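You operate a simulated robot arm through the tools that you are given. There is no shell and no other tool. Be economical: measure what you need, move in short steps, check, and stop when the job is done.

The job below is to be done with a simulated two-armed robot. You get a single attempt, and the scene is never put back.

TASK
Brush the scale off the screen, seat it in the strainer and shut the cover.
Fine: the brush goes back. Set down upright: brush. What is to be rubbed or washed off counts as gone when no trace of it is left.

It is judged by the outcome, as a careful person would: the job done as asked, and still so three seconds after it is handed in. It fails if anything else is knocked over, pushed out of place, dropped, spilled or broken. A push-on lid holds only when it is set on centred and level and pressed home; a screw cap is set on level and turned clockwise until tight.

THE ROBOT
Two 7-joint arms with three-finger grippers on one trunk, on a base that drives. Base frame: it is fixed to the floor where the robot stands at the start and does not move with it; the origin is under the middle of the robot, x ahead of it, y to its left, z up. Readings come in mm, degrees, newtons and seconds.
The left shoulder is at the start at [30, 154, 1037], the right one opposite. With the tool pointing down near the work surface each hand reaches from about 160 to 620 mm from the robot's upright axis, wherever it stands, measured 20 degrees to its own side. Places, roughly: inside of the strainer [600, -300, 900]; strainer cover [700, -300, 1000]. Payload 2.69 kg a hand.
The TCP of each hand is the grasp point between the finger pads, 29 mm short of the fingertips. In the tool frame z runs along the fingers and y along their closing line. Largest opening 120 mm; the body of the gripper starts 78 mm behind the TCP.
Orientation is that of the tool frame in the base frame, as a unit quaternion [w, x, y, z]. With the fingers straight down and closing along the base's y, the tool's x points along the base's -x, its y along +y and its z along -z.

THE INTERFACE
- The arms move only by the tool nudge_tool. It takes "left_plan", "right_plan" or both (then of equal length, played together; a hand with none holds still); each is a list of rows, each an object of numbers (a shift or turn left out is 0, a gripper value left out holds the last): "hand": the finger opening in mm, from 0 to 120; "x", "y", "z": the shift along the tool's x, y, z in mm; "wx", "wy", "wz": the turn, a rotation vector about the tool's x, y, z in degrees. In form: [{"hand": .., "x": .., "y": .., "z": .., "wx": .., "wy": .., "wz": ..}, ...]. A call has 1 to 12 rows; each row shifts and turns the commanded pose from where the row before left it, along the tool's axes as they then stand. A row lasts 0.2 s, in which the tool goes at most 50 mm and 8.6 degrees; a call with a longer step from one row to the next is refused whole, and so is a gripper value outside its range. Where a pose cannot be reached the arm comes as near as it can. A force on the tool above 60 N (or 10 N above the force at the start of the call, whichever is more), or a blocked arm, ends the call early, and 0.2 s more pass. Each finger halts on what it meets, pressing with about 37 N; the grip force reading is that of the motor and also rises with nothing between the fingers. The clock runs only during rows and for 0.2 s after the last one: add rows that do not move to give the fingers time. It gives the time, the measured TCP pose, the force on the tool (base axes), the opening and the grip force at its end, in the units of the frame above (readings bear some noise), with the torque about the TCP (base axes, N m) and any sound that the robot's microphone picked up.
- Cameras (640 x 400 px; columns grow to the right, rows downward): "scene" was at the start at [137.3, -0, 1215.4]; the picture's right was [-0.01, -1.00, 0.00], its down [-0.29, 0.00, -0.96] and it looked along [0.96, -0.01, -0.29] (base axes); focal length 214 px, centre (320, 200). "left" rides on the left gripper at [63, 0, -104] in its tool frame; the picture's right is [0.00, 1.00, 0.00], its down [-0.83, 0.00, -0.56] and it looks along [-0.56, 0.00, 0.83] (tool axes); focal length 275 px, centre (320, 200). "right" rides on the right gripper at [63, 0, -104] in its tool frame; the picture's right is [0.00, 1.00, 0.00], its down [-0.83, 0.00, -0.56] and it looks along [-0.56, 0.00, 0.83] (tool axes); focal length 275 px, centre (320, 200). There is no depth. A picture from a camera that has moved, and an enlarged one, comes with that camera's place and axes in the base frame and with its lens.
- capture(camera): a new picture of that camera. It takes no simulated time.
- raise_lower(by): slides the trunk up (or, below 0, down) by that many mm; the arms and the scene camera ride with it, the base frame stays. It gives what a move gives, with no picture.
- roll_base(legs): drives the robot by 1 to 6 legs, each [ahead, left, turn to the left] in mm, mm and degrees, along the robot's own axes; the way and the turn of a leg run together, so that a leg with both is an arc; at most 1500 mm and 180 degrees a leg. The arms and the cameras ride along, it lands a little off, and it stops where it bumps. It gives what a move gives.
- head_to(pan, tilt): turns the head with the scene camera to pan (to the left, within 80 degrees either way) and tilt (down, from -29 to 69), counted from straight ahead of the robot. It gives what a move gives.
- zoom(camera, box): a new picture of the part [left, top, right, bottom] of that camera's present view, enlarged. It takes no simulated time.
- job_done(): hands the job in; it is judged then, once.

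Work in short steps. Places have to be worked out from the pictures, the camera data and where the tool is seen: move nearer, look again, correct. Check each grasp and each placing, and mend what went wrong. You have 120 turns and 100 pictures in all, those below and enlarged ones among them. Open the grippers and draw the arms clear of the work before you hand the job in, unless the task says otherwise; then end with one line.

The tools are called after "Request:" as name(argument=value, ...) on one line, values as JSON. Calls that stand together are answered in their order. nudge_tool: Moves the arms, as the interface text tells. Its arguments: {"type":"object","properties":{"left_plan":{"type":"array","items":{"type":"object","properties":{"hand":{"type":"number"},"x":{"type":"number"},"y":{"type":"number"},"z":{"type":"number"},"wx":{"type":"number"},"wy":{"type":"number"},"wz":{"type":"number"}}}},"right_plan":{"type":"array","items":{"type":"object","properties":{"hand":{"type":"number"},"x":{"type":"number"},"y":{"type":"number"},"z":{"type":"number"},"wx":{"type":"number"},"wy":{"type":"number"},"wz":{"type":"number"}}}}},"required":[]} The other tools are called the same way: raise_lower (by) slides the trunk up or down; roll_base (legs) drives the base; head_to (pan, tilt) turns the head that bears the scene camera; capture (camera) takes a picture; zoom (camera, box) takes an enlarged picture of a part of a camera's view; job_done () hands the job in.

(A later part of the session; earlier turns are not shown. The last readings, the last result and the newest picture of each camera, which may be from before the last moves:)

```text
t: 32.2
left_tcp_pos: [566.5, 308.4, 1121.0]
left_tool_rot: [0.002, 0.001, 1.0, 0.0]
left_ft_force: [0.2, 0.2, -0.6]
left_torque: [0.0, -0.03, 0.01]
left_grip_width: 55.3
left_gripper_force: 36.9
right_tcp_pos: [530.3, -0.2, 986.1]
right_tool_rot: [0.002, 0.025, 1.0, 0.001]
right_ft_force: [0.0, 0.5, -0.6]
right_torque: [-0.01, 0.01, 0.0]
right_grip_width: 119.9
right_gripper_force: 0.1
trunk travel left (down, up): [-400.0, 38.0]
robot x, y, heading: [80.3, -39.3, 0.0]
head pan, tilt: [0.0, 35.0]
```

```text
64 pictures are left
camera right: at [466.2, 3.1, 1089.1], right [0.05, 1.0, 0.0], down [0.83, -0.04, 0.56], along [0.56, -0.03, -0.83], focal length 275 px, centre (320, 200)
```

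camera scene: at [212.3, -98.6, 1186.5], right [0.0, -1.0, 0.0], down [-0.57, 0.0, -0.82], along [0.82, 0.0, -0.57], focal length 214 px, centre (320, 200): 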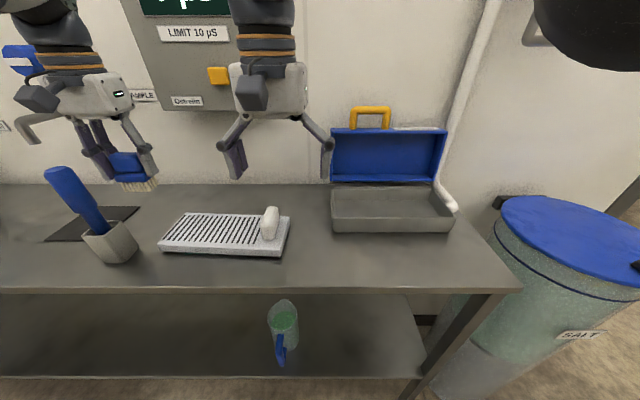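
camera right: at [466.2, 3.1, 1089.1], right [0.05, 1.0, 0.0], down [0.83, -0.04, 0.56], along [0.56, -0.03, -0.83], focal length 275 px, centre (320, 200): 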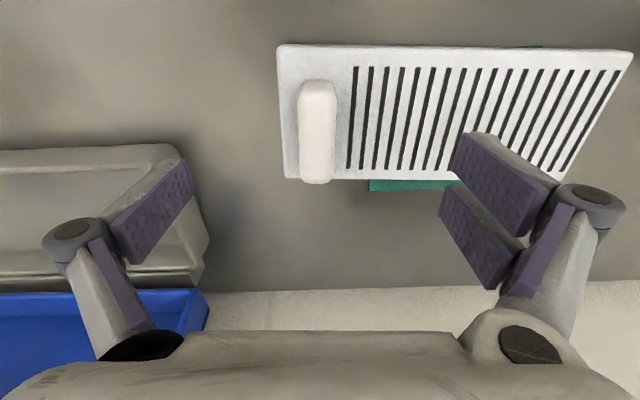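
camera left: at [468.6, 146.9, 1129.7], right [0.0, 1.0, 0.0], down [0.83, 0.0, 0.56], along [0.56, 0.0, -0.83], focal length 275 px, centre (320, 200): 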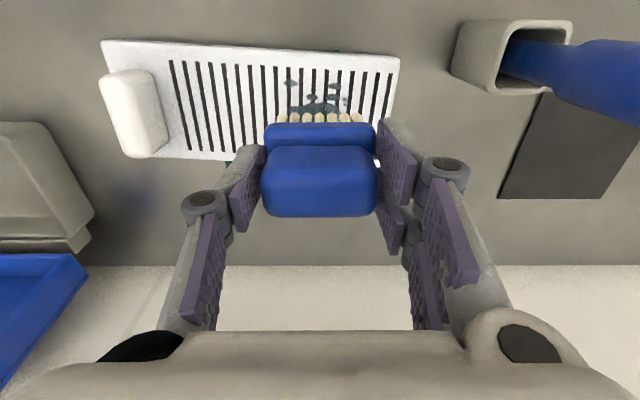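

Knob is right under the hand: centre ≈[537,−2], 22 mm wide. Descend to TCP z≈922 and close on it.

Request:
nudge_tool(right_plan=[{"x": -7, "y": -1.5, "wz": 1}, {"z": 25, "hand": 70}, {"z": 20}, {"z": 19}, {}])

Request:
capture(camera="right")

Request:
zoom(camera="scene", box=[200, 150, 400, 275])

```text
t: 33.4
left_tcp_pos: [566.7, 309.4, 1121.4]
left_tool_rot: [0.002, 0.0, 1.0, 0.0]
left_ft_force: [0.0, 0.7, -1.4]
left_torque: [0.01, 0.0, 0.0]
left_grip_width: 55.3
left_gripper_force: 37.2
right_tcp_pos: [542.1, 1.1, 920.9]
right_tool_rot: [0.003, 0.034, 0.999, -0.001]
right_ft_force: [-0.4, 0.1, 0.1]
right_torque: [-0.01, 0.0, 0.02]
right_grip_width: 70.0
right_gripper_force: 0.1
trunk travel left (down, up): [-400.0, 38.0]
robot x, y, heading: [76.6, -39.7, -0.2]
head pan, tilt: [0.0, 35.0]
```

```text
63 pictures are left
camera right: at [476.8, 4.7, 1025.0], right [0.06, 1.0, 0.0], down [0.83, -0.05, 0.56], along [0.56, -0.03, -0.83], focal length 275 px, centre (320, 200)
```

right: 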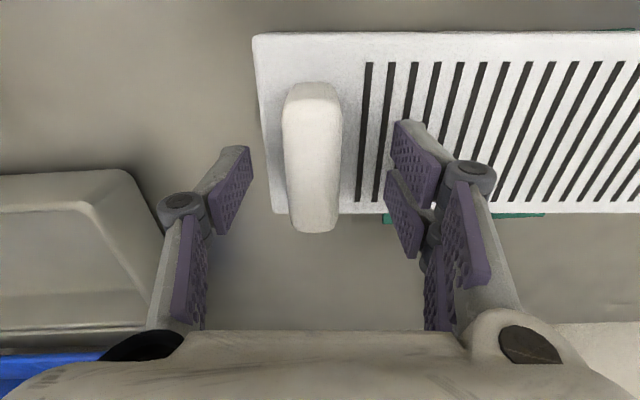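

```text
3.20 times, centred on (300, 212) of scene
camera zoom: at [212.1, -37.6, 1186.6], right [0.0, -1.0, 0.0], down [-0.57, 0.0, -0.82], along [0.82, 0.0, -0.57], focal length 686 px, centre (384, 160)
```

zoom: 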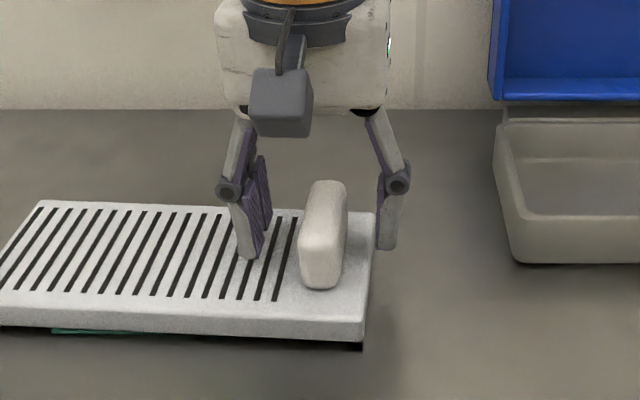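

Fingers straddle the knob. Small 4 mm shift back to its middle, then close.

Request:
nudge_tool(right_plan=[{"x": 4, "y": -2}, {"hand": 15}, {"hand": 10}, {"hand": 10}, {}])

Request:
capture(camera="right")

```text
t: 34.6
left_tcp_pos: [566.8, 308.8, 1121.3]
left_tool_rot: [0.002, 0.001, 1.0, 0.0]
left_ft_force: [-1.1, -0.2, -0.7]
left_torque: [0.03, 0.0, 0.03]
left_grip_width: 55.1
left_gripper_force: 37.4
right_tcp_pos: [536.7, -1.9, 921.6]
right_tool_rot: [0.002, 0.033, 0.999, 0.0]
right_ft_force: [0.4, 0.1, 0.1]
right_torque: [-0.03, 0.01, 0.04]
right_grip_width: 23.4
right_gripper_force: 37.2
trunk travel left (down, up): [-400.0, 38.0]
robot x, y, heading: [80.6, -41.6, 0.1]
head pan, tilt: [0.0, 35.0]
```

```text
61 pictures are left
camera right: at [472.3, 1.3, 1026.3], right [0.06, 1.0, 0.0], down [0.83, -0.05, 0.56], along [0.56, -0.04, -0.83], focal length 275 px, centre (320, 200)
```

right: 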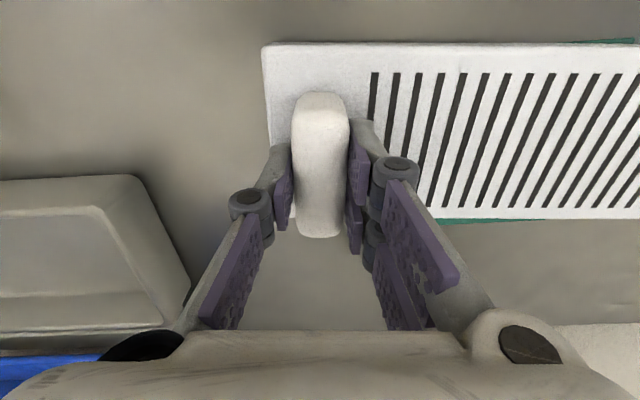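

Knob gripped (23 mm, 37 N). Lift 15 mm slowly and check for sag.

Request:
nudge_tool(right_plan=[{"z": -5}, {"z": -5}, {"z": -5}, {}])

Request:
zoom(camera="scene", box=[120, 150, 320, 275])

```text
t: 35.6
left_tcp_pos: [565.8, 309.0, 1121.7]
left_tool_rot: [0.002, 0.0, 1.0, 0.0]
left_ft_force: [-0.5, -0.1, -0.3]
left_torque: [0.01, 0.04, 0.0]
left_grip_width: 55.3
left_gripper_force: 37.1
right_tcp_pos: [536.8, -1.6, 938.8]
right_tool_rot: [0.002, 0.033, 0.999, 0.0]
right_ft_force: [-0.1, -0.1, -1.7]
right_torque: [-0.13, 0.01, 0.0]
right_grip_width: 23.3
right_gripper_force: 36.8
trunk travel left (down, up): [-400.0, 38.0]
robot x, y, heading: [79.4, -37.3, 0.2]
head pan, tilt: [0.0, 35.0]
```

```text
3.20 times, centred on (220, 212) of scene
camera zoom: at [212.4, -37.5, 1186.5], right [0.0, -1.0, 0.0], down [-0.57, 0.0, -0.82], along [0.82, 0.0, -0.57], focal length 686 px, centre (640, 160)
```

zoom: 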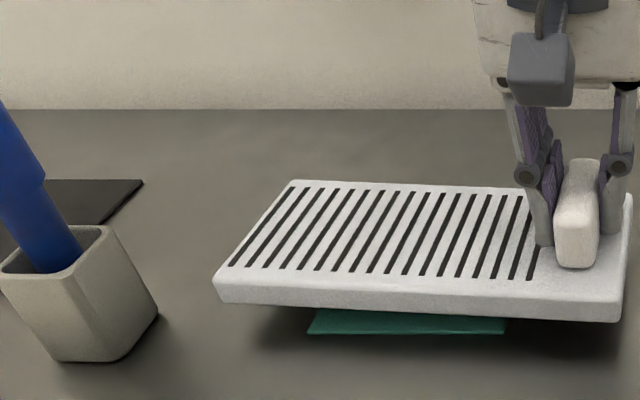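

The screen is light (1.7 N) and level. I lift it clear, turn it square (undo the ~3.7° yaw) and drive the base 120 mm right.

Request:
nudge_tool(right_plan=[{"z": -30}, {"z": -35}, {"wz": -3.7}, {}])

Request:
roll_base(legs=[[0, -120, 0]])

Request:
nudge_tool(right_plan=[{"y": -40}, {"y": -40}, {"y": -40}, {"y": -40}, {}])

Request:
capture(camera="scene")

Request:
capture(camera="right")

```text
t: 36.6
left_tcp_pos: [566.5, 307.4, 1122.1]
left_tool_rot: [0.002, 0.001, 1.0, 0.0]
left_ft_force: [0.0, -0.6, -1.2]
left_torque: [0.01, 0.04, 0.0]
left_grip_width: 55.4
left_gripper_force: 37.4
right_tcp_pos: [536.3, -0.6, 1004.6]
right_tool_rot: [0.002, 0.001, 1.0, 0.0]
right_ft_force: [-0.7, -0.5, -2.1]
right_torque: [-0.12, -0.03, -0.03]
right_grip_width: 23.6
right_gripper_force: 37.3
trunk travel left (down, up): [-400.0, 38.0]
robot x, y, heading: [81.2, -39.0, -0.2]
head pan, tilt: [0.0, 35.0]
```

```text
t: 38.2
left_tcp_pos: [565.9, 186.6, 1121.5]
left_tool_rot: [0.002, -0.001, 1.0, 0.001]
left_ft_force: [-0.7, 0.1, -1.3]
left_torque: [0.02, 0.03, 0.03]
left_grip_width: 55.2
left_gripper_force: 37.3
right_tcp_pos: [536.6, -120.9, 1004.0]
right_tool_rot: [0.003, 0.0, 1.0, 0.0]
right_ft_force: [-0.2, -1.0, -1.5]
right_torque: [-0.11, -0.01, 0.01]
right_grip_width: 23.3
right_gripper_force: 37.5
trunk travel left (down, up): [-400.0, 38.0]
robot x, y, heading: [80.6, -161.4, 0.1]
head pan, tilt: [0.0, 35.0]
```

```text
t: 39.4
left_tcp_pos: [565.6, 189.0, 1121.2]
left_tool_rot: [0.002, 0.0, 1.0, -0.001]
left_ft_force: [-0.3, 0.2, -0.8]
left_torque: [-0.02, -0.01, 0.01]
left_grip_width: 55.3
left_gripper_force: 37.2
right_tcp_pos: [534.9, -282.6, 1007.1]
right_tool_rot: [0.003, 0.0, 1.0, -0.001]
right_ft_force: [-0.3, 0.0, -2.2]
right_torque: [-0.17, -0.01, -0.01]
right_grip_width: 23.4
right_gripper_force: 36.8
trunk travel left (down, up): [-400.0, 38.0]
robot x, y, heading: [81.1, -160.6, 0.4]
head pan, tilt: [0.0, 35.0]
```

```text
59 pictures are left
camera scene: at [212.5, -158.2, 1186.5], right [0.0, -1.0, 0.0], down [-0.57, 0.0, -0.82], along [0.82, 0.0, -0.57], focal length 214 px, centre (320, 200)
```

scene: 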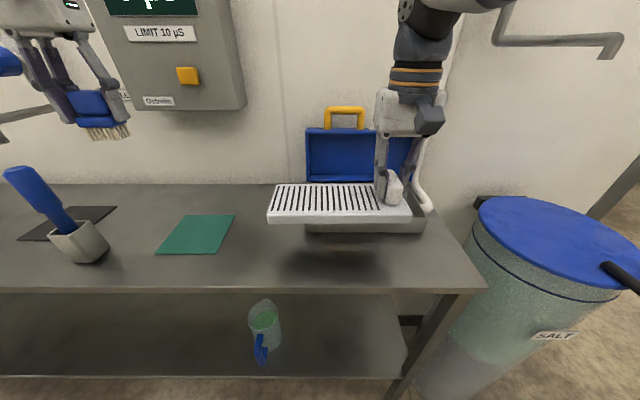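

```text
58 pictures are left
camera right: at [471.4, -282.7, 1110.0], right [0.0, 1.0, 0.0], down [0.83, 0.0, 0.56], along [0.56, 0.0, -0.83], focal length 275 px, centre (320, 200)
```

right: 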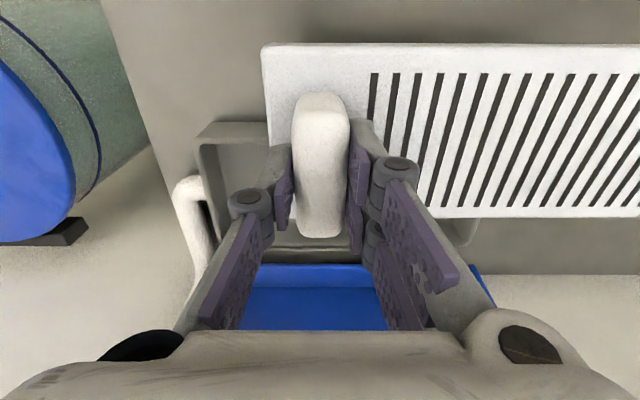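

The screen is held squarely: relative to the TCP it spans x −52…+45, y −26…+212. I zoom on the tray corners visible to refine its position.

Request:
zoom(camera="right", box=[160, 90, 320, 290])

Request:
zoom(camera="right", box=[400, 190, 560, 290])

Request:
zoom(camera="scene", box=[260, 100, 450, 250])

```text
2.00 times, centred on (240, 190) of right
camera zoom: at [471.4, -282.7, 1110.0], right [0.0, 1.0, 0.0], down [0.83, 0.0, 0.56], along [0.56, 0.0, -0.83], focal length 551 px, centre (480, 220)
```

zoom: 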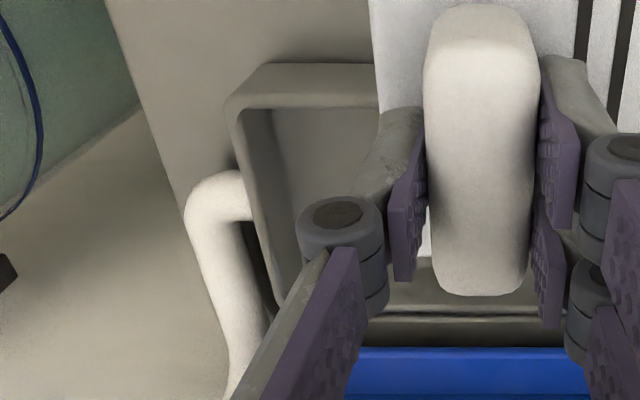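

```text
4.00 times, centred on (480, 240) of right
camera zoom: at [471.4, -282.7, 1110.0], right [0.0, 1.0, 0.0], down [0.83, 0.0, 0.56], along [0.56, 0.0, -0.83], focal length 1101 px, centre (-320, 40)
```

zoom: 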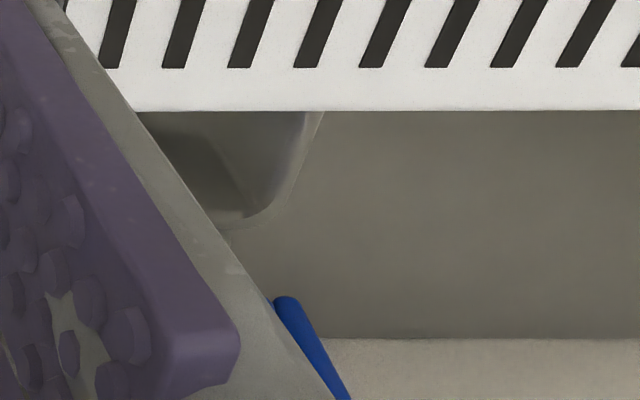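

```text
2.67 times, centred on (355, 175) of scene
camera zoom: at [212.5, -158.2, 1186.5], right [0.0, -1.0, 0.0], down [-0.57, 0.0, -0.82], along [0.82, 0.0, -0.57], focal length 572 px, centre (227, 267)
```

zoom: 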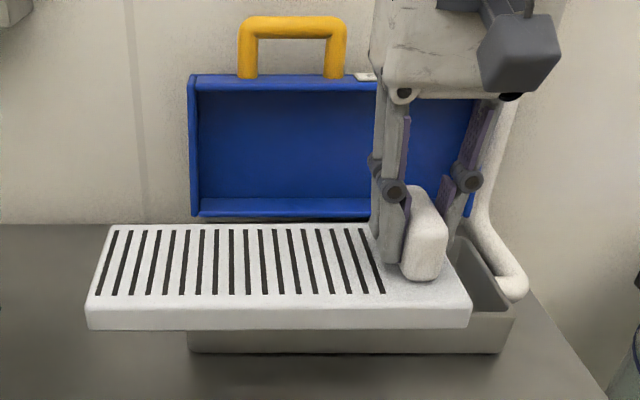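

Refined: tray inner rim x≈565–678, y≈−383…−122, rim z≈889, so the TCP should go to about [624,−349]. I move over it at height.

Request:
nudge_tool(right_plan=[{"y": -33}, {"y": -33}, {"x": -30}, {"x": -30}, {"x": -29}, {}])

Request:
capture(camera="right")

Request:
zoom(camera="scene", box=[260, 100, 450, 250])

```text
t: 40.8
left_tcp_pos: [565.4, 187.1, 1122.2]
left_tool_rot: [0.002, -0.001, 1.0, 0.0]
left_ft_force: [0.8, 0.2, -0.8]
left_torque: [0.03, -0.02, 0.02]
left_grip_width: 55.4
left_gripper_force: 37.1
right_tcp_pos: [624.2, -347.1, 1007.9]
right_tool_rot: [0.002, -0.001, 1.0, 0.0]
right_ft_force: [-0.6, -0.3, -2.2]
right_torque: [-0.1, 0.0, 0.0]
right_grip_width: 23.5
right_gripper_force: 37.2
trunk travel left (down, up): [-400.0, 38.0]
robot x, y, heading: [80.0, -159.1, 0.0]
head pan, tilt: [0.0, 35.0]
```

```text
54 pictures are left
camera right: at [559.3, -347.5, 1111.9], right [0.0, 1.0, 0.0], down [0.83, 0.0, 0.56], along [0.56, 0.0, -0.83], focal length 275 px, centre (320, 200)
```

right: 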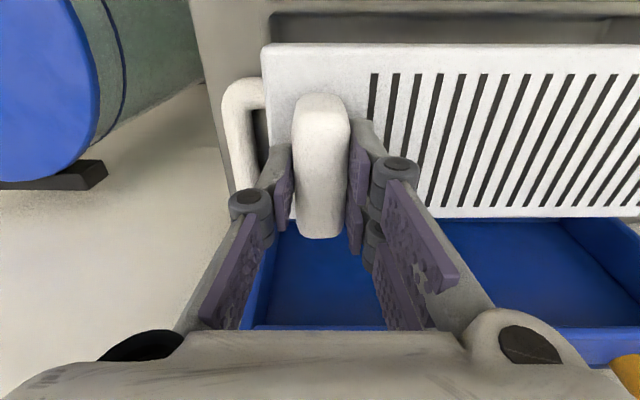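

```text
2.67 times, centred on (355, 175) of scene
camera zoom: at [211.9, -158.6, 1186.6], right [0.0, -1.0, 0.0], down [-0.57, 0.0, -0.82], along [0.82, 0.0, -0.57], focal length 572 px, centre (227, 267)
```

zoom: 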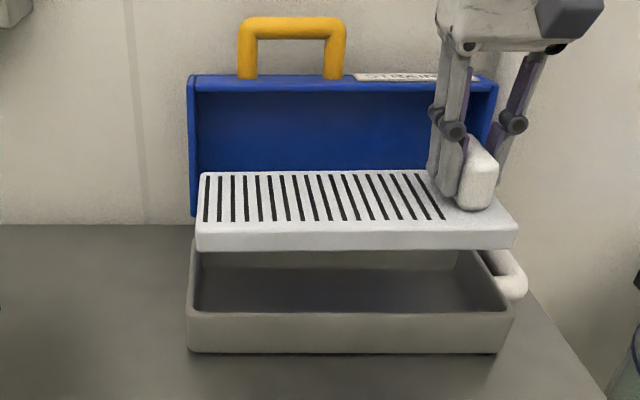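

Averaging the views, the tray centre is about [619.5,−258]; I shift by [−2.5,−3] and lower to just above the rim (TCP z≈955).

Request:
nudge_tool(right_plan=[{"x": 2.5, "y": -3}, {"z": 20}, {"z": 18}, {"z": 14}, {}])

Request:
capture(camera="right")

Request:
zoom(camera="scene", box=[300, 150, 440, 250])

```text
t: 42.0
left_tcp_pos: [563.7, 188.9, 1122.7]
left_tool_rot: [0.002, -0.001, 1.0, -0.001]
left_ft_force: [0.4, -2.0, -0.5]
left_torque: [-0.02, 0.02, 0.02]
left_grip_width: 55.3
left_gripper_force: 37.1
right_tcp_pos: [621.3, -348.7, 956.5]
right_tool_rot: [0.006, 0.0, 1.0, 0.0]
right_ft_force: [-2.8, 0.2, 18.7]
right_torque: [-0.01, -0.8, 0.08]
right_grip_width: 24.0
right_gripper_force: 37.5
trunk travel left (down, up): [-400.0, 38.0]
robot x, y, heading: [78.2, -161.4, 0.2]
head pan, tilt: [0.0, 35.0]
```

```text
52 pictures are left
camera right: at [556.6, -349.9, 1059.9], right [0.0, 1.0, 0.0], down [0.83, 0.0, 0.56], along [0.56, 0.0, -0.83], focal length 275 px, centre (320, 200)
```

right: 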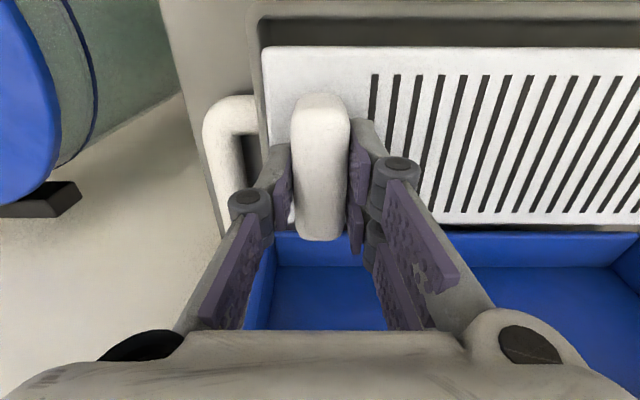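

```text
4.00 times, centred on (370, 200) of scene
camera zoom: at [210.3, -158.0, 1187.1], right [0.0, -1.0, 0.0], down [-0.57, 0.0, -0.82], along [0.82, 0.0, -0.57], focal length 858 px, centre (120, 200)
```

zoom: 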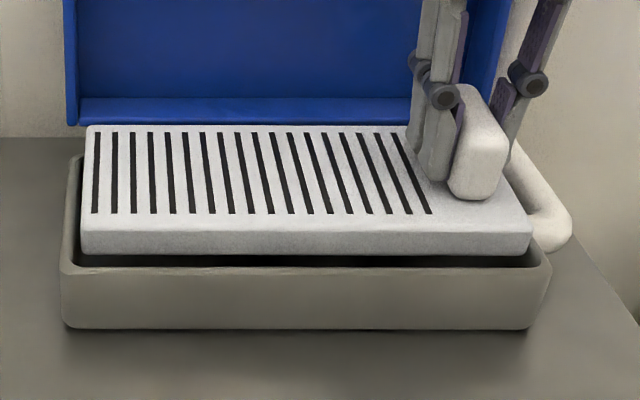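

Contact under the far edge (18.7 N, at ~43 mm ahead of the TCP): the screen is sitting on the far rim. I lift, shift 5 mm toward the robot and retry.

Request:
nudge_tool(right_plan=[{"z": -8}, {"x": 5}, {}])

Request:
capture(camera="right")

Request:
zoom(camera="scene", box=[300, 150, 440, 250])

```text
t: 42.8
left_tcp_pos: [566.1, 189.0, 1121.8]
left_tool_rot: [0.001, -0.001, 1.0, 0.0]
left_ft_force: [1.1, -0.3, -1.0]
left_torque: [-0.01, 0.0, 0.0]
left_grip_width: 55.0
left_gripper_force: 36.7
right_tcp_pos: [618.2, -350.4, 961.3]
right_tool_rot: [0.002, 0.0, 1.0, 0.0]
right_ft_force: [0.7, 0.0, -1.9]
right_torque: [-0.14, -0.01, 0.03]
right_grip_width: 23.6
right_gripper_force: 36.9
trunk travel left (down, up): [-400.0, 38.0]
robot x, y, heading: [81.7, -157.7, 0.1]
head pan, tilt: [0.0, 35.0]
```

```text
50 pictures are left
camera right: at [552.7, -351.3, 1065.0], right [0.0, 1.0, 0.0], down [0.83, 0.0, 0.56], along [0.56, 0.0, -0.83], focal length 275 px, centre (320, 200)
```

right: 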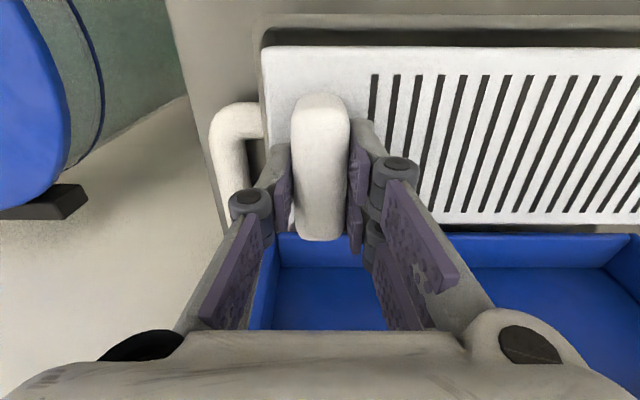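

```text
4.00 times, centred on (370, 200) of scene
camera zoom: at [212.7, -158.6, 1186.4], right [0.0, -1.0, 0.0], down [-0.57, 0.0, -0.82], along [0.82, 0.0, -0.57], focal length 858 px, centre (120, 200)
```

zoom: 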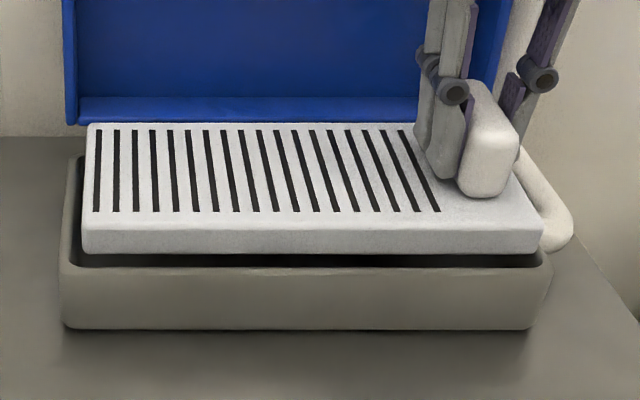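

In y the screen is centred over the tray. In x the near gap is ~5 mm; I shift 2 mm nearer and lower in small steps.

Request:
nudge_tool(right_plan=[{"x": 2}, {"z": 4}, {"z": 4}, {"z": 4}, {}])

```text
t: 44.0
left_tcp_pos: [566.1, 187.9, 1122.1]
left_tool_rot: [0.001, -0.001, 1.0, 0.0]
left_ft_force: [-0.7, -0.1, -0.6]
left_torque: [0.0, 0.0, 0.03]
left_grip_width: 55.3
left_gripper_force: 37.4
right_tcp_pos: [616.2, -348.1, 948.9]
right_tool_rot: [0.003, 0.0, 1.0, 0.0]
right_ft_force: [0.2, -0.4, -2.0]
right_torque: [-0.11, 0.0, 0.01]
right_grip_width: 23.5
right_gripper_force: 36.5
trunk travel left (down, up): [-400.0, 38.0]
robot x, y, heading: [78.7, -159.0, 0.2]
head pan, tilt: [0.0, 35.0]
```

No contact at 949, already below the previous contact height. Continue lowering.

Request:
nudge_tool(right_plan=[{"z": 4}, {"z": 4}, {"z": 4}, {}])

Request:
zoom(camera="scene", box=[300, 150, 440, 250])

```text
t: 45.0
left_tcp_pos: [566.6, 188.3, 1122.0]
left_tool_rot: [0.001, 0.0, 1.0, 0.0]
left_ft_force: [0.5, 0.1, -0.8]
left_torque: [-0.02, 0.0, -0.02]
left_grip_width: 55.4
left_gripper_force: 36.9
right_tcp_pos: [616.1, -350.5, 936.1]
right_tool_rot: [0.002, 0.0, 1.0, 0.001]
right_ft_force: [-0.8, 0.3, -2.6]
right_torque: [-0.15, -0.01, 0.0]
right_grip_width: 23.4
right_gripper_force: 37.1
trunk travel left (down, up): [-400.0, 38.0]
robot x, y, heading: [79.7, -160.0, 0.3]
head pan, tilt: [0.0, 35.0]
```

```text
4.00 times, centred on (370, 200) of scene
camera zoom: at [212.4, -158.5, 1186.5], right [0.0, -1.0, 0.0], down [-0.57, 0.0, -0.82], along [0.82, 0.0, -0.57], focal length 858 px, centre (120, 200)
```

zoom: 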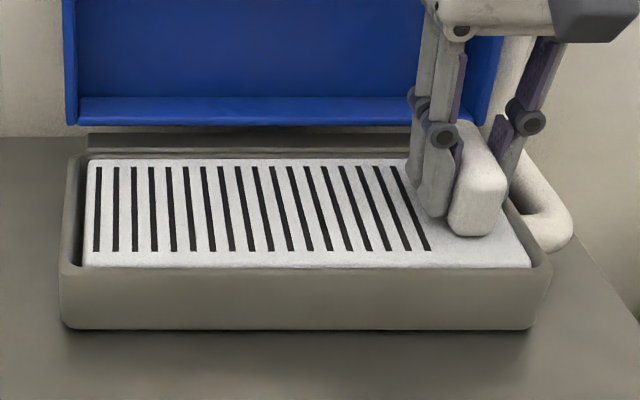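

The screen is entering the tray cleanly. Keep lowering until it rests.

Request:
nudge_tool(right_plan=[{"z": 3}, {"z": 3}, {"z": 3}, {}])

```text
t: 46.0
left_tcp_pos: [565.5, 189.0, 1121.1]
left_tool_rot: [0.002, 0.0, 1.0, 0.0]
left_ft_force: [1.0, -0.4, -0.5]
left_torque: [0.04, 0.04, 0.02]
left_grip_width: 55.4
left_gripper_force: 37.3
right_tcp_pos: [616.6, -349.9, 927.9]
right_tool_rot: [0.003, 0.001, 1.0, 0.0]
right_ft_force: [0.5, -1.8, 0.3]
right_torque: [0.25, 0.1, 0.04]
right_grip_width: 23.3
right_gripper_force: 36.9
trunk travel left (down, up): [-400.0, 38.0]
robot x, y, heading: [79.9, -159.3, 0.3]
head pan, tilt: [0.0, 35.0]
```

Load has come off (touching at z≈928). Press another 3 mm to find out if it is fully down.

Request:
nudge_tool(right_plan=[{"z": 1.5}, {"z": 1.5}, {}])

Request:
zoom(camera="scene", box=[300, 150, 440, 250])

Request:
capture(camera="right")

```text
t: 46.8
left_tcp_pos: [565.4, 188.4, 1123.2]
left_tool_rot: [0.002, -0.001, 1.0, -0.001]
left_ft_force: [-0.4, 0.5, -0.3]
left_torque: [0.01, 0.0, -0.03]
left_grip_width: 55.3
left_gripper_force: 36.5
right_tcp_pos: [616.2, -351.1, 927.4]
right_tool_rot: [0.004, 0.0, 1.0, 0.0]
right_ft_force: [1.6, 1.0, 15.8]
right_torque: [0.03, 0.84, -0.02]
right_grip_width: 23.5
right_gripper_force: 36.7
trunk travel left (down, up): [-400.0, 38.0]
robot x, y, heading: [80.5, -156.3, -0.0]
head pan, tilt: [0.0, 35.0]
```

```text
4.00 times, centred on (370, 200) of scene
camera zoom: at [211.3, -158.0, 1186.9], right [0.0, -1.0, 0.0], down [-0.57, 0.0, -0.82], along [0.82, 0.0, -0.57], focal length 858 px, centre (120, 200)
```

zoom: 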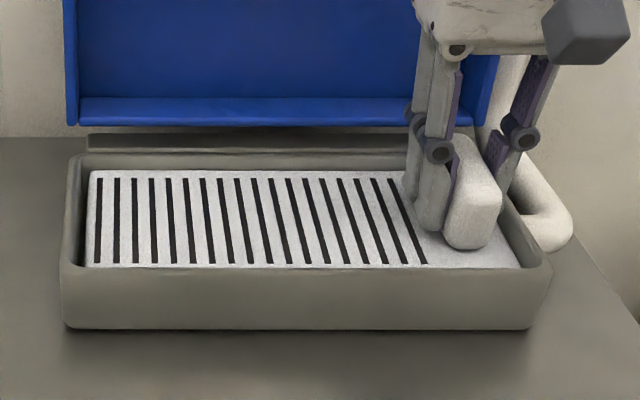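

```text
46 pictures are left
camera right: at [550.5, -351.0, 1031.0], right [0.0, 1.0, 0.0], down [0.83, 0.0, 0.56], along [0.56, 0.0, -0.83], focal length 275 px, centre (320, 200)
```

right: 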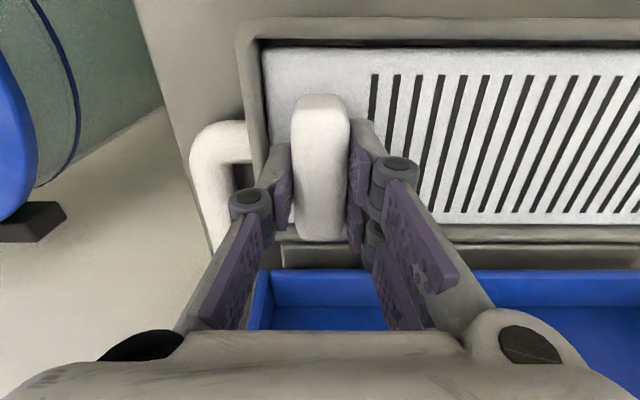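

Near edge touches first (torque → contact ~53 mm toward the robot); the near gap is ~3 mm and the far gap ~13 mm. Lift 4 mm, shift 5 mm away from the robot, and lower again.

Request:
nudge_tool(right_plan=[{"z": -4}, {"x": -5}, {}, {"z": 3}, {"z": 3}, {"z": 2}, {}])

Request:
capture(camera="right")

```text
t: 48.4
left_tcp_pos: [563.9, 188.6, 1122.8]
left_tool_rot: [0.002, 0.0, 1.0, 0.001]
left_ft_force: [-0.5, 0.2, -0.8]
left_torque: [-0.01, -0.01, 0.02]
left_grip_width: 55.3
left_gripper_force: 37.0
right_tcp_pos: [620.1, -351.2, 924.2]
right_tool_rot: [0.004, 0.001, 1.0, 0.0]
right_ft_force: [-10.9, -1.6, 15.9]
right_torque: [-0.08, 1.1, 0.04]
right_grip_width: 23.5
right_gripper_force: 37.0
trunk travel left (down, up): [-400.0, 38.0]
robot x, y, heading: [81.1, -161.1, 0.3]
head pan, tilt: [0.0, 35.0]
```

```text
45 pictures are left
camera right: at [554.3, -351.1, 1027.4], right [0.0, 1.0, 0.0], down [0.83, 0.0, 0.56], along [0.56, 0.0, -0.83], focal length 275 px, centre (320, 200)
```

right: 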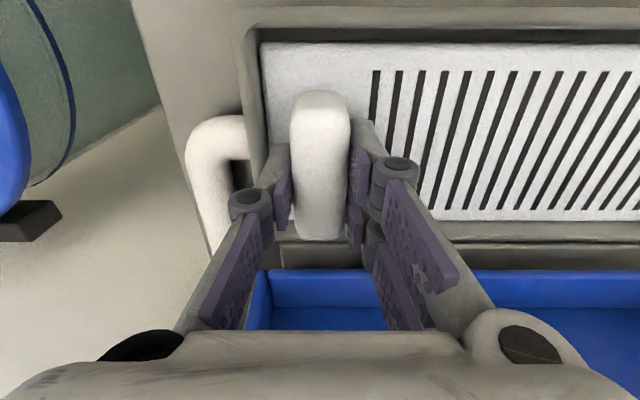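

It went lower (924) with the far edge now brushing the far wall. I back off 2 mm toward the robot and release gently (opening only to 42 mm) so the screen settles by itself.

Request:
nudge_tool(right_plan=[{"x": 2, "z": -1}, {}, {"hand": 42}, {"hand": 42}, {}])

Request:
capture(camera="right")

Request:
zoom(camera="scene", box=[300, 150, 440, 250])

```text
t: 49.6
left_tcp_pos: [566.1, 189.0, 1121.9]
left_tool_rot: [0.002, 0.0, 1.0, 0.0]
left_ft_force: [0.0, -0.5, -0.6]
left_torque: [0.0, -0.03, -0.01]
left_grip_width: 55.4
left_gripper_force: 37.1
right_tcp_pos: [618.6, -349.6, 921.5]
right_tool_rot: [0.002, -0.001, 1.0, 0.0]
right_ft_force: [0.2, 1.9, -1.8]
right_torque: [0.07, 0.02, -0.02]
right_grip_width: 42.1
right_gripper_force: 0.1
trunk travel left (down, up): [-400.0, 38.0]
robot x, y, heading: [80.0, -158.7, 0.1]
head pan, tilt: [0.0, 35.0]
```

```text
44 pictures are left
camera right: at [553.7, -351.0, 1026.0], right [0.0, 1.0, 0.0], down [0.83, 0.0, 0.56], along [0.56, 0.0, -0.83], focal length 275 px, centre (320, 200)
```

right: 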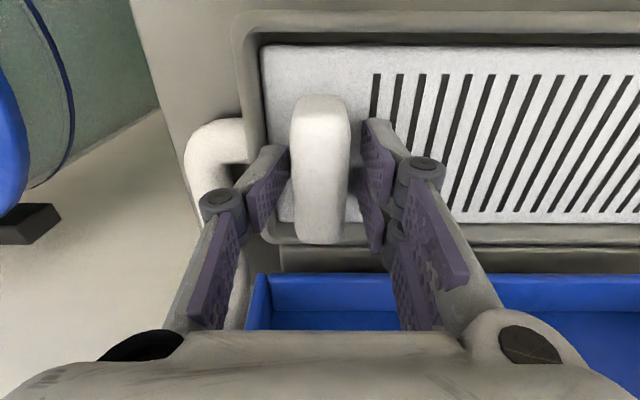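

```text
4.00 times, centred on (370, 200) of scene
camera zoom: at [212.5, -158.3, 1186.5], right [0.0, -1.0, 0.0], down [-0.57, 0.0, -0.82], along [0.82, 0.0, -0.57], focal length 858 px, centre (120, 200)
```

zoom: 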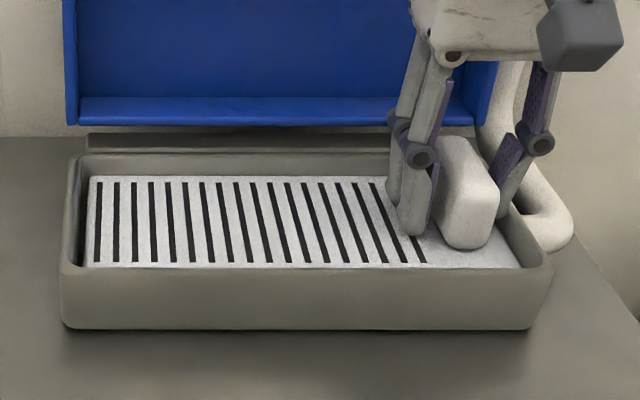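

Released; the screen settled level in the tray. I raise the right hand straight up and look at it from above.

Request:
nudge_tool(right_plan=[{"z": -30}, {"z": -40}, {"z": -40, "x": 20}, {"x": 40}, {"y": 40}, {"y": 40}, {}])

Request:
capture(camera="right")

Request:
zoom(camera="scene", box=[300, 150, 440, 250])

```text
t: 51.2
left_tcp_pos: [565.9, 188.7, 1121.4]
left_tool_rot: [0.002, -0.001, 1.0, 0.0]
left_ft_force: [-0.9, 0.2, -1.3]
left_torque: [-0.01, -0.01, 0.02]
left_grip_width: 55.0
left_gripper_force: 36.8
right_tcp_pos: [556.8, -269.2, 1032.9]
right_tool_rot: [0.002, 0.0, 1.0, 0.0]
right_ft_force: [0.0, 0.3, -0.2]
right_torque: [0.0, -0.02, -0.03]
right_grip_width: 42.0
right_gripper_force: 0.1
trunk travel left (down, up): [-400.0, 38.0]
robot x, y, heading: [83.4, -159.8, 0.2]
head pan, tilt: [0.0, 35.0]
```

```text
42 pictures are left
camera right: at [492.9, -270.1, 1136.1], right [0.0, 1.0, 0.0], down [0.83, 0.0, 0.56], along [0.56, 0.0, -0.83], focal length 275 px, centre (320, 200)
```

right: 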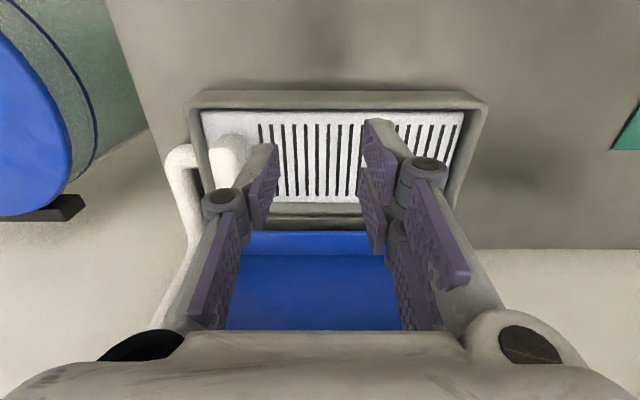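

```text
4.00 times, centred on (370, 200) of scene
camera zoom: at [212.5, -158.8, 1186.5], right [0.0, -1.0, 0.0], down [-0.57, 0.0, -0.82], along [0.82, 0.0, -0.57], focal length 858 px, centre (120, 200)
```

zoom: 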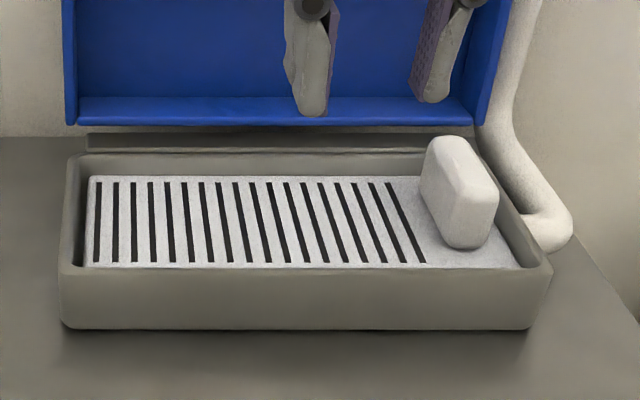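

It lies level in the tray. To be sure it's fully home, I press gently near its near edge with closed fingers.

Request:
nudge_tool(right_plan=[{"hand": 0, "x": -28, "y": 30}, {"z": 35}, {"z": 35}, {"z": 30}, {"z": 8}, {"z": 5}, {"z": 3}, {}])

```text
t: 53.0
left_tcp_pos: [566.1, 188.9, 1121.8]
left_tool_rot: [0.002, -0.001, 1.0, 0.0]
left_ft_force: [0.0, 0.4, -0.9]
left_torque: [-0.01, 0.0, -0.03]
left_grip_width: 55.4
left_gripper_force: 37.1
right_tcp_pos: [586.7, -240.0, 915.7]
right_tool_rot: [0.002, 0.001, 1.0, 0.0]
right_ft_force: [-1.6, 0.0, 4.5]
right_torque: [0.03, 0.1, 0.02]
right_grip_width: 6.1
right_gripper_force: 28.3
trunk travel left (down, up): [-400.0, 38.0]
robot x, y, heading: [81.6, -158.8, -0.1]
head pan, tilt: [0.0, 35.0]
```

Touching at tip z≈887. Press a bit more and compare, then also probe the far side.

Request:
nudge_tool(right_plan=[{"z": 2}, {"z": 1}, {}])

Request:
nudge_tool(right_plan=[{"z": -10}, {"x": -30}, {"x": -25}, {"z": 6}, {"z": 2}, {"z": 2}, {"z": 2}, {}])

```text
t: 53.8
left_tcp_pos: [564.9, 188.9, 1123.2]
left_tool_rot: [0.002, -0.001, 1.0, 0.0]
left_ft_force: [0.2, 0.5, -1.1]
left_torque: [0.01, 0.02, 0.0]
left_grip_width: 55.3
left_gripper_force: 36.7
right_tcp_pos: [586.1, -240.3, 915.3]
right_tool_rot: [0.006, 0.0, 1.0, 0.0]
right_ft_force: [4.3, 0.3, 26.3]
right_torque: [0.07, 0.17, 0.06]
right_grip_width: 5.8
right_gripper_force: 28.6
trunk travel left (down, up): [-400.0, 38.0]
robot x, y, heading: [78.1, -158.8, 0.1]
head pan, tilt: [0.0, 35.0]
```

```text
t: 55.6
left_tcp_pos: [563.1, 187.9, 1122.8]
left_tool_rot: [0.004, -0.001, 1.0, 0.0]
left_ft_force: [-0.1, -0.5, -1.9]
left_torque: [0.0, -0.01, 0.04]
left_grip_width: 55.2
left_gripper_force: 37.2
right_tcp_pos: [641.3, -240.7, 915.9]
right_tool_rot: [0.007, 0.002, 1.0, 0.0]
right_ft_force: [0.7, -0.9, 27.8]
right_torque: [0.02, 0.4, 0.03]
right_grip_width: 6.1
right_gripper_force: 28.4
trunk travel left (down, up): [-400.0, 38.0]
robot x, y, heading: [77.8, -158.4, -0.1]
head pan, tilt: [0.0, 35.0]
```

Both sides read 915–916: the screen is level and firmly seated. Now lift the right hand away and bring the brush back over its original spot [481,−75.5].

Request:
nudge_tool(right_plan=[{"z": -35}, {"z": -40}, {"z": -40}, {"x": 45}, {"x": 45}, {"y": -40}, {"y": -40}, {}])

Request:
nudge_tool(left_plan=[{"y": -45}, {"y": -45}, {"y": -45}, {"y": -45}, {"y": -45}, {"y": -38.5}, {"x": 42}, {"x": 41}, {"z": 40}, {"z": 40}, {"z": 40}, {}])

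Request:
capture(camera="scene")

```text
t: 57.4
left_tcp_pos: [565.2, 188.3, 1121.6]
left_tool_rot: [0.002, 0.0, 1.0, 0.001]
left_ft_force: [0.3, -0.3, -1.7]
left_torque: [0.03, 0.0, -0.02]
left_grip_width: 55.3
left_gripper_force: 37.1
right_tcp_pos: [527.2, -328.6, 1019.3]
right_tool_rot: [0.003, 0.0, 1.0, 0.0]
right_ft_force: [-0.3, 0.6, 0.9]
right_torque: [-0.04, 0.01, -0.01]
right_grip_width: 0.0
right_gripper_force: 28.6
right hand out of reach, approached as far as the arm can: row 2, 3
trunk travel left (down, up): [-400.0, 38.0]
robot x, y, heading: [79.9, -158.9, 0.1]
head pan, tilt: [0.0, 35.0]
```

```text
t: 60.0
left_tcp_pos: [484.2, -68.2, 1000.3]
left_tool_rot: [0.001, -0.001, 1.0, 0.0]
left_ft_force: [0.8, 0.3, -0.6]
left_torque: [-0.01, -0.01, 0.01]
left_grip_width: 55.3
left_gripper_force: 37.3
left hand out of reach, approached as far as the arm can: row 6
right_tcp_pos: [526.9, -328.2, 1019.6]
right_tool_rot: [0.003, 0.0, 1.0, 0.0]
right_ft_force: [-0.7, -0.2, -0.5]
right_torque: [0.01, 0.0, -0.01]
right_grip_width: 0.0
right_gripper_force: 28.6
trunk travel left (down, up): [-400.0, 38.0]
robot x, y, heading: [81.2, -161.3, 0.1]
head pan, tilt: [0.0, 35.0]
```

```text
40 pictures are left
camera scene: at [212.2, -158.5, 1186.6], right [0.0, -1.0, 0.0], down [-0.57, 0.0, -0.82], along [0.82, 0.0, -0.57], focal length 214 px, centre (320, 200)
```

scene: 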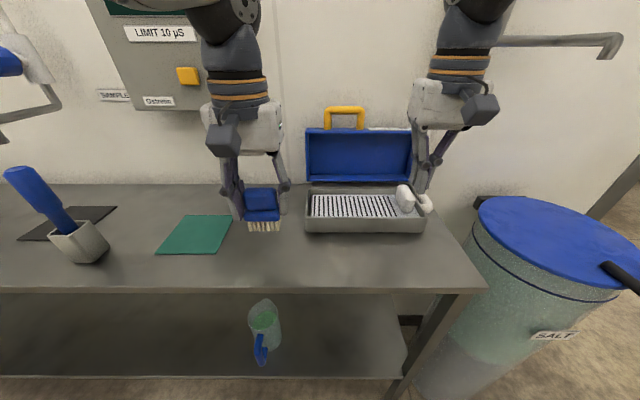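

Brush is at [484,−68]; correct by [−3,−7] and lower to a bit above the table.

Request:
nudge_tool(left_plan=[{"x": 3, "y": -7.3}, {"z": 30}, {"z": 30}, {"z": 15}, {}])

```text
t: 61.2
left_tcp_pos: [481.6, -73.6, 926.1]
left_tool_rot: [0.001, -0.002, 1.0, 0.0]
left_ft_force: [-0.8, 0.3, -0.2]
left_torque: [0.02, -0.01, 0.03]
left_grip_width: 55.4
left_gripper_force: 36.8
right_tcp_pos: [527.8, -329.1, 1018.9]
right_tool_rot: [0.002, 0.001, 1.0, 0.0]
right_ft_force: [1.1, -0.5, 0.2]
right_torque: [0.02, -0.01, -0.02]
right_grip_width: 0.0
right_gripper_force: 28.9
trunk travel left (down, up): [-400.0, 38.0]
robot x, y, heading: [79.4, -162.7, 0.1]
head pan, tilt: [0.0, 35.0]
```

Now in small steps down to contact at about 918.

Request:
nudge_tool(left_plan=[{"z": 4, "y": -1}, {"z": 3}, {"z": 1.5}, {}])

Request:
zoom(camera="scene", box=[200, 170, 320, 245])

```text
t: 62.2
left_tcp_pos: [480.0, -73.5, 917.2]
left_tool_rot: [0.002, -0.002, 1.0, 0.001]
left_ft_force: [0.1, -0.1, -1.0]
left_torque: [0.0, -0.02, -0.01]
left_grip_width: 55.3
left_gripper_force: 37.2
right_tcp_pos: [527.0, -328.0, 1019.7]
right_tool_rot: [0.003, 0.0, 1.0, 0.001]
right_ft_force: [0.1, 0.3, 0.6]
right_torque: [-0.01, -0.01, 0.0]
right_grip_width: 0.0
right_gripper_force: 28.7
trunk travel left (down, up): [-400.0, 38.0]
robot x, y, heading: [77.0, -160.4, 0.2]
head pan, tilt: [0.0, 35.0]
```

```text
5.33 times, centred on (260, 208) of scene
camera zoom: at [212.3, -158.5, 1186.5], right [0.0, -1.0, 0.0], down [-0.57, 0.0, -0.82], along [0.82, 0.0, -0.57], focal length 1144 px, centre (640, 160)
```

zoom: 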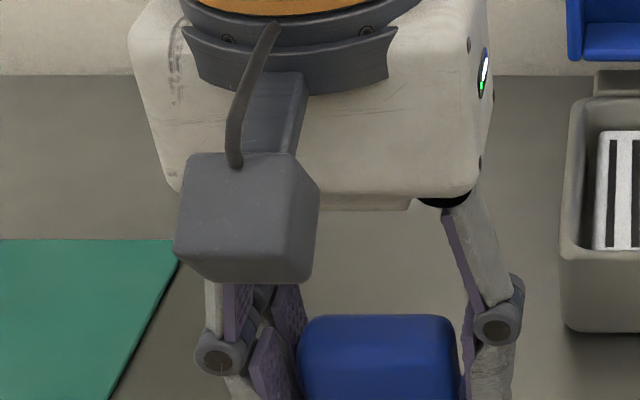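

No load yet; lower by 1 mm steps.

Request:
nudge_tool(left_plan=[{"z": 1}, {"z": 1}, {}])

Request:
zoom(camera="scene", box=[200, 190, 320, 265])

```text
t: 63.0
left_tcp_pos: [480.3, -74.5, 915.9]
left_tool_rot: [0.001, -0.001, 1.0, 0.0]
left_ft_force: [0.0, -0.1, 0.3]
left_torque: [0.02, 0.04, -0.01]
left_grip_width: 55.1
left_gripper_force: 37.0
right_tcp_pos: [526.1, -328.5, 1019.5]
right_tool_rot: [0.002, 0.0, 1.0, -0.001]
right_ft_force: [0.5, -0.4, 0.2]
right_torque: [-0.03, 0.03, 0.03]
right_grip_width: 0.2
right_gripper_force: 28.4
trunk travel left (down, up): [-400.0, 38.0]
robot x, y, heading: [80.0, -160.1, 0.1]
head pan, tilt: [0.0, 35.0]
```

```text
5.33 times, centred on (260, 228) of scene
camera zoom: at [212.4, -158.5, 1186.5], right [0.0, -1.0, 0.0], down [-0.57, 0.0, -0.82], along [0.82, 0.0, -0.57], focal length 1144 px, centre (640, 53)
```

zoom: 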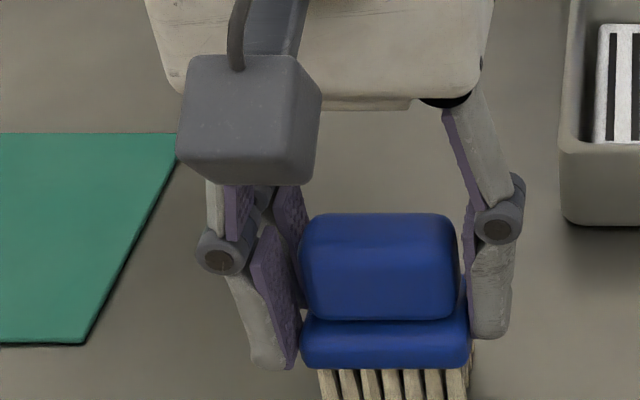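

Request:
nudge_tool(left_plan=[{"z": 1}, {"z": 1}, {}])

```text
t: 63.8
left_tcp_pos: [480.2, -73.6, 916.2]
left_tool_rot: [0.002, -0.002, 1.0, -0.001]
left_ft_force: [-0.2, -0.1, 7.2]
left_torque: [0.16, -0.09, 0.01]
left_grip_width: 55.2
left_gripper_force: 37.0
right_tcp_pos: [526.1, -328.8, 1019.2]
right_tool_rot: [0.003, 0.001, 1.0, -0.001]
right_ft_force: [-0.4, 0.3, 0.8]
right_torque: [-0.03, 0.0, 0.04]
right_grip_width: 0.0
right_gripper_force: 28.6
trunk travel left (down, up): [-400.0, 38.0]
robot x, y, heading: [78.7, -157.2, 0.2]
head pan, tilt: [0.0, 35.0]
```

The brush is on the table (7 N), upright at its original place. Ease 1 mm, open the fingers and lift straight up.

Request:
nudge_tool(left_plan=[{"z": -1}, {"hand": 75}, {"hand": 100}, {}, {"z": -30}, {"z": -40}, {"z": -40}, {}])

Request:
capture(camera="left")

Request:
zoom(camera="scene", box=[220, 100, 440, 270])

```text
t: 65.6
left_tcp_pos: [479.1, -79.9, 1025.2]
left_tool_rot: [0.001, -0.002, 1.0, 0.0]
left_ft_force: [0.3, -0.8, -0.8]
left_torque: [0.03, 0.0, -0.04]
left_grip_width: 100.3
left_gripper_force: 0.0
right_tcp_pos: [527.3, -328.5, 1017.0]
right_tool_rot: [0.002, 0.001, 1.0, 0.001]
right_ft_force: [-0.2, 0.1, 0.8]
right_torque: [0.03, -0.02, -0.01]
right_grip_width: 0.0
right_gripper_force: 28.2
trunk travel left (down, up): [-400.0, 38.0]
robot x, y, heading: [79.3, -160.0, 0.2]
head pan, tilt: [0.0, 35.0]
```

```text
37 pictures are left
camera left: at [414.8, -78.2, 1128.6], right [0.0, 1.0, 0.0], down [0.83, 0.0, 0.56], along [0.56, 0.0, -0.83], focal length 275 px, centre (320, 200)
```

left: 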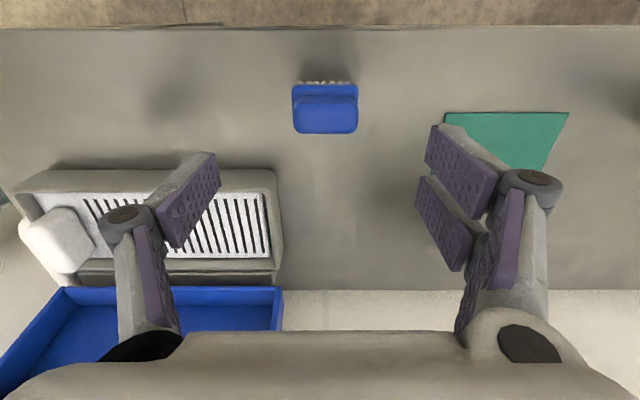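

```text
2.35 times, centred on (330, 185) of scene
camera zoom: at [212.5, -158.6, 1186.4], right [0.0, -1.0, 0.0], down [-0.57, 0.0, -0.82], along [0.82, 0.0, -0.57], focal length 505 px, centre (296, 235)
```

zoom: 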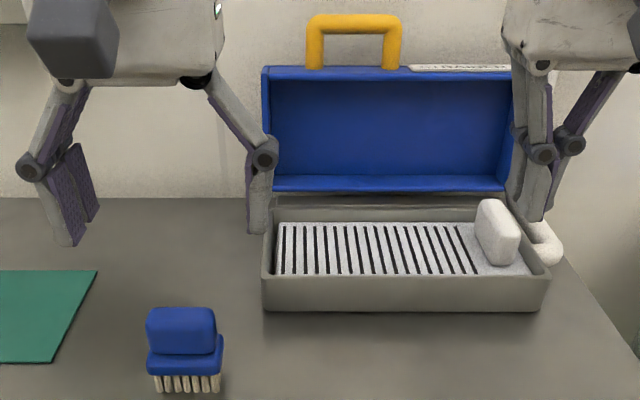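

The brush stands upright in its place and the screen is seated. Now the cover: it stands open with a yellow handle on its free edge, ~97 mm wide in y. I move the left hand clear and put the right hand where its camera can measure the handle.

Request:
nudge_tool(left_plan=[{"y": 45}, {"y": 45}, {"y": 45}, {"y": 45}, {"y": 45}, {}], right_plan=[{"hand": 60, "x": 40}, {"hand": 120, "z": -40}, {"z": -40}, {"z": -40, "y": 40}, {"y": 40}, {"y": 30}])

Request:
capture(camera="right")

Request:
head_to(pan=0, tilt=20)

Request:
zoom(camera="scene", box=[260, 150, 460, 275])

```text
refused: row 4 steps farther than a row can; nothing moved
```

```text
35 pictures are left
camera right: at [462.0, -329.2, 1122.7], right [0.0, 1.0, 0.0], down [0.83, 0.0, 0.56], along [0.56, 0.0, -0.83], focal length 275 px, centre (320, 200)
```

right: 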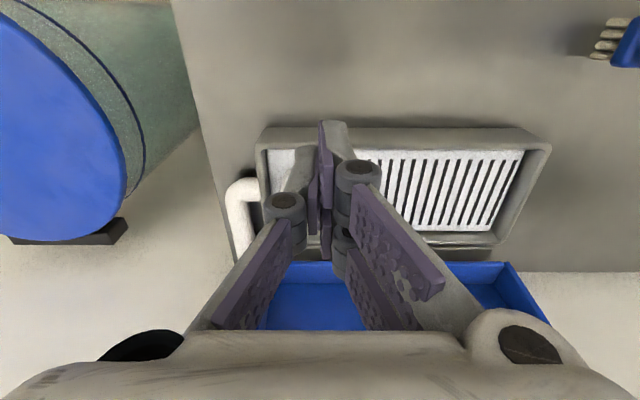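

```text
t: 66.4
left_tcp_pos: [477.9, -78.2, 1025.0]
left_tool_rot: [0.002, -0.001, 1.0, 0.0]
left_ft_force: [-0.2, 0.6, 0.5]
left_torque: [0.02, 0.03, 0.0]
left_grip_width: 100.2
left_gripper_force: 0.0
right_tcp_pos: [526.7, -328.2, 1019.3]
right_tool_rot: [0.002, 0.001, 1.0, 0.0]
right_ft_force: [0.0, -0.3, -0.1]
right_torque: [-0.01, 0.03, -0.05]
right_grip_width: 0.2
right_gripper_force: 28.8
trunk travel left (down, up): [-400.0, 38.0]
robot x, y, heading: [78.5, -159.8, 0.3]
head pan, tilt: [0.0, 20.0]
```

```text
3.20 times, centred on (360, 212) of scene
camera zoom: at [217.4, -158.6, 1210.3], right [0.0, -1.0, 0.0], down [-0.34, 0.0, -0.94], along [0.94, 0.0, -0.34], focal length 686 px, centre (192, 160)
```

zoom: 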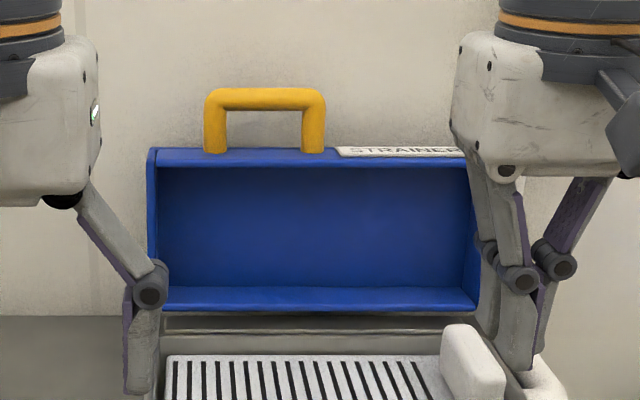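

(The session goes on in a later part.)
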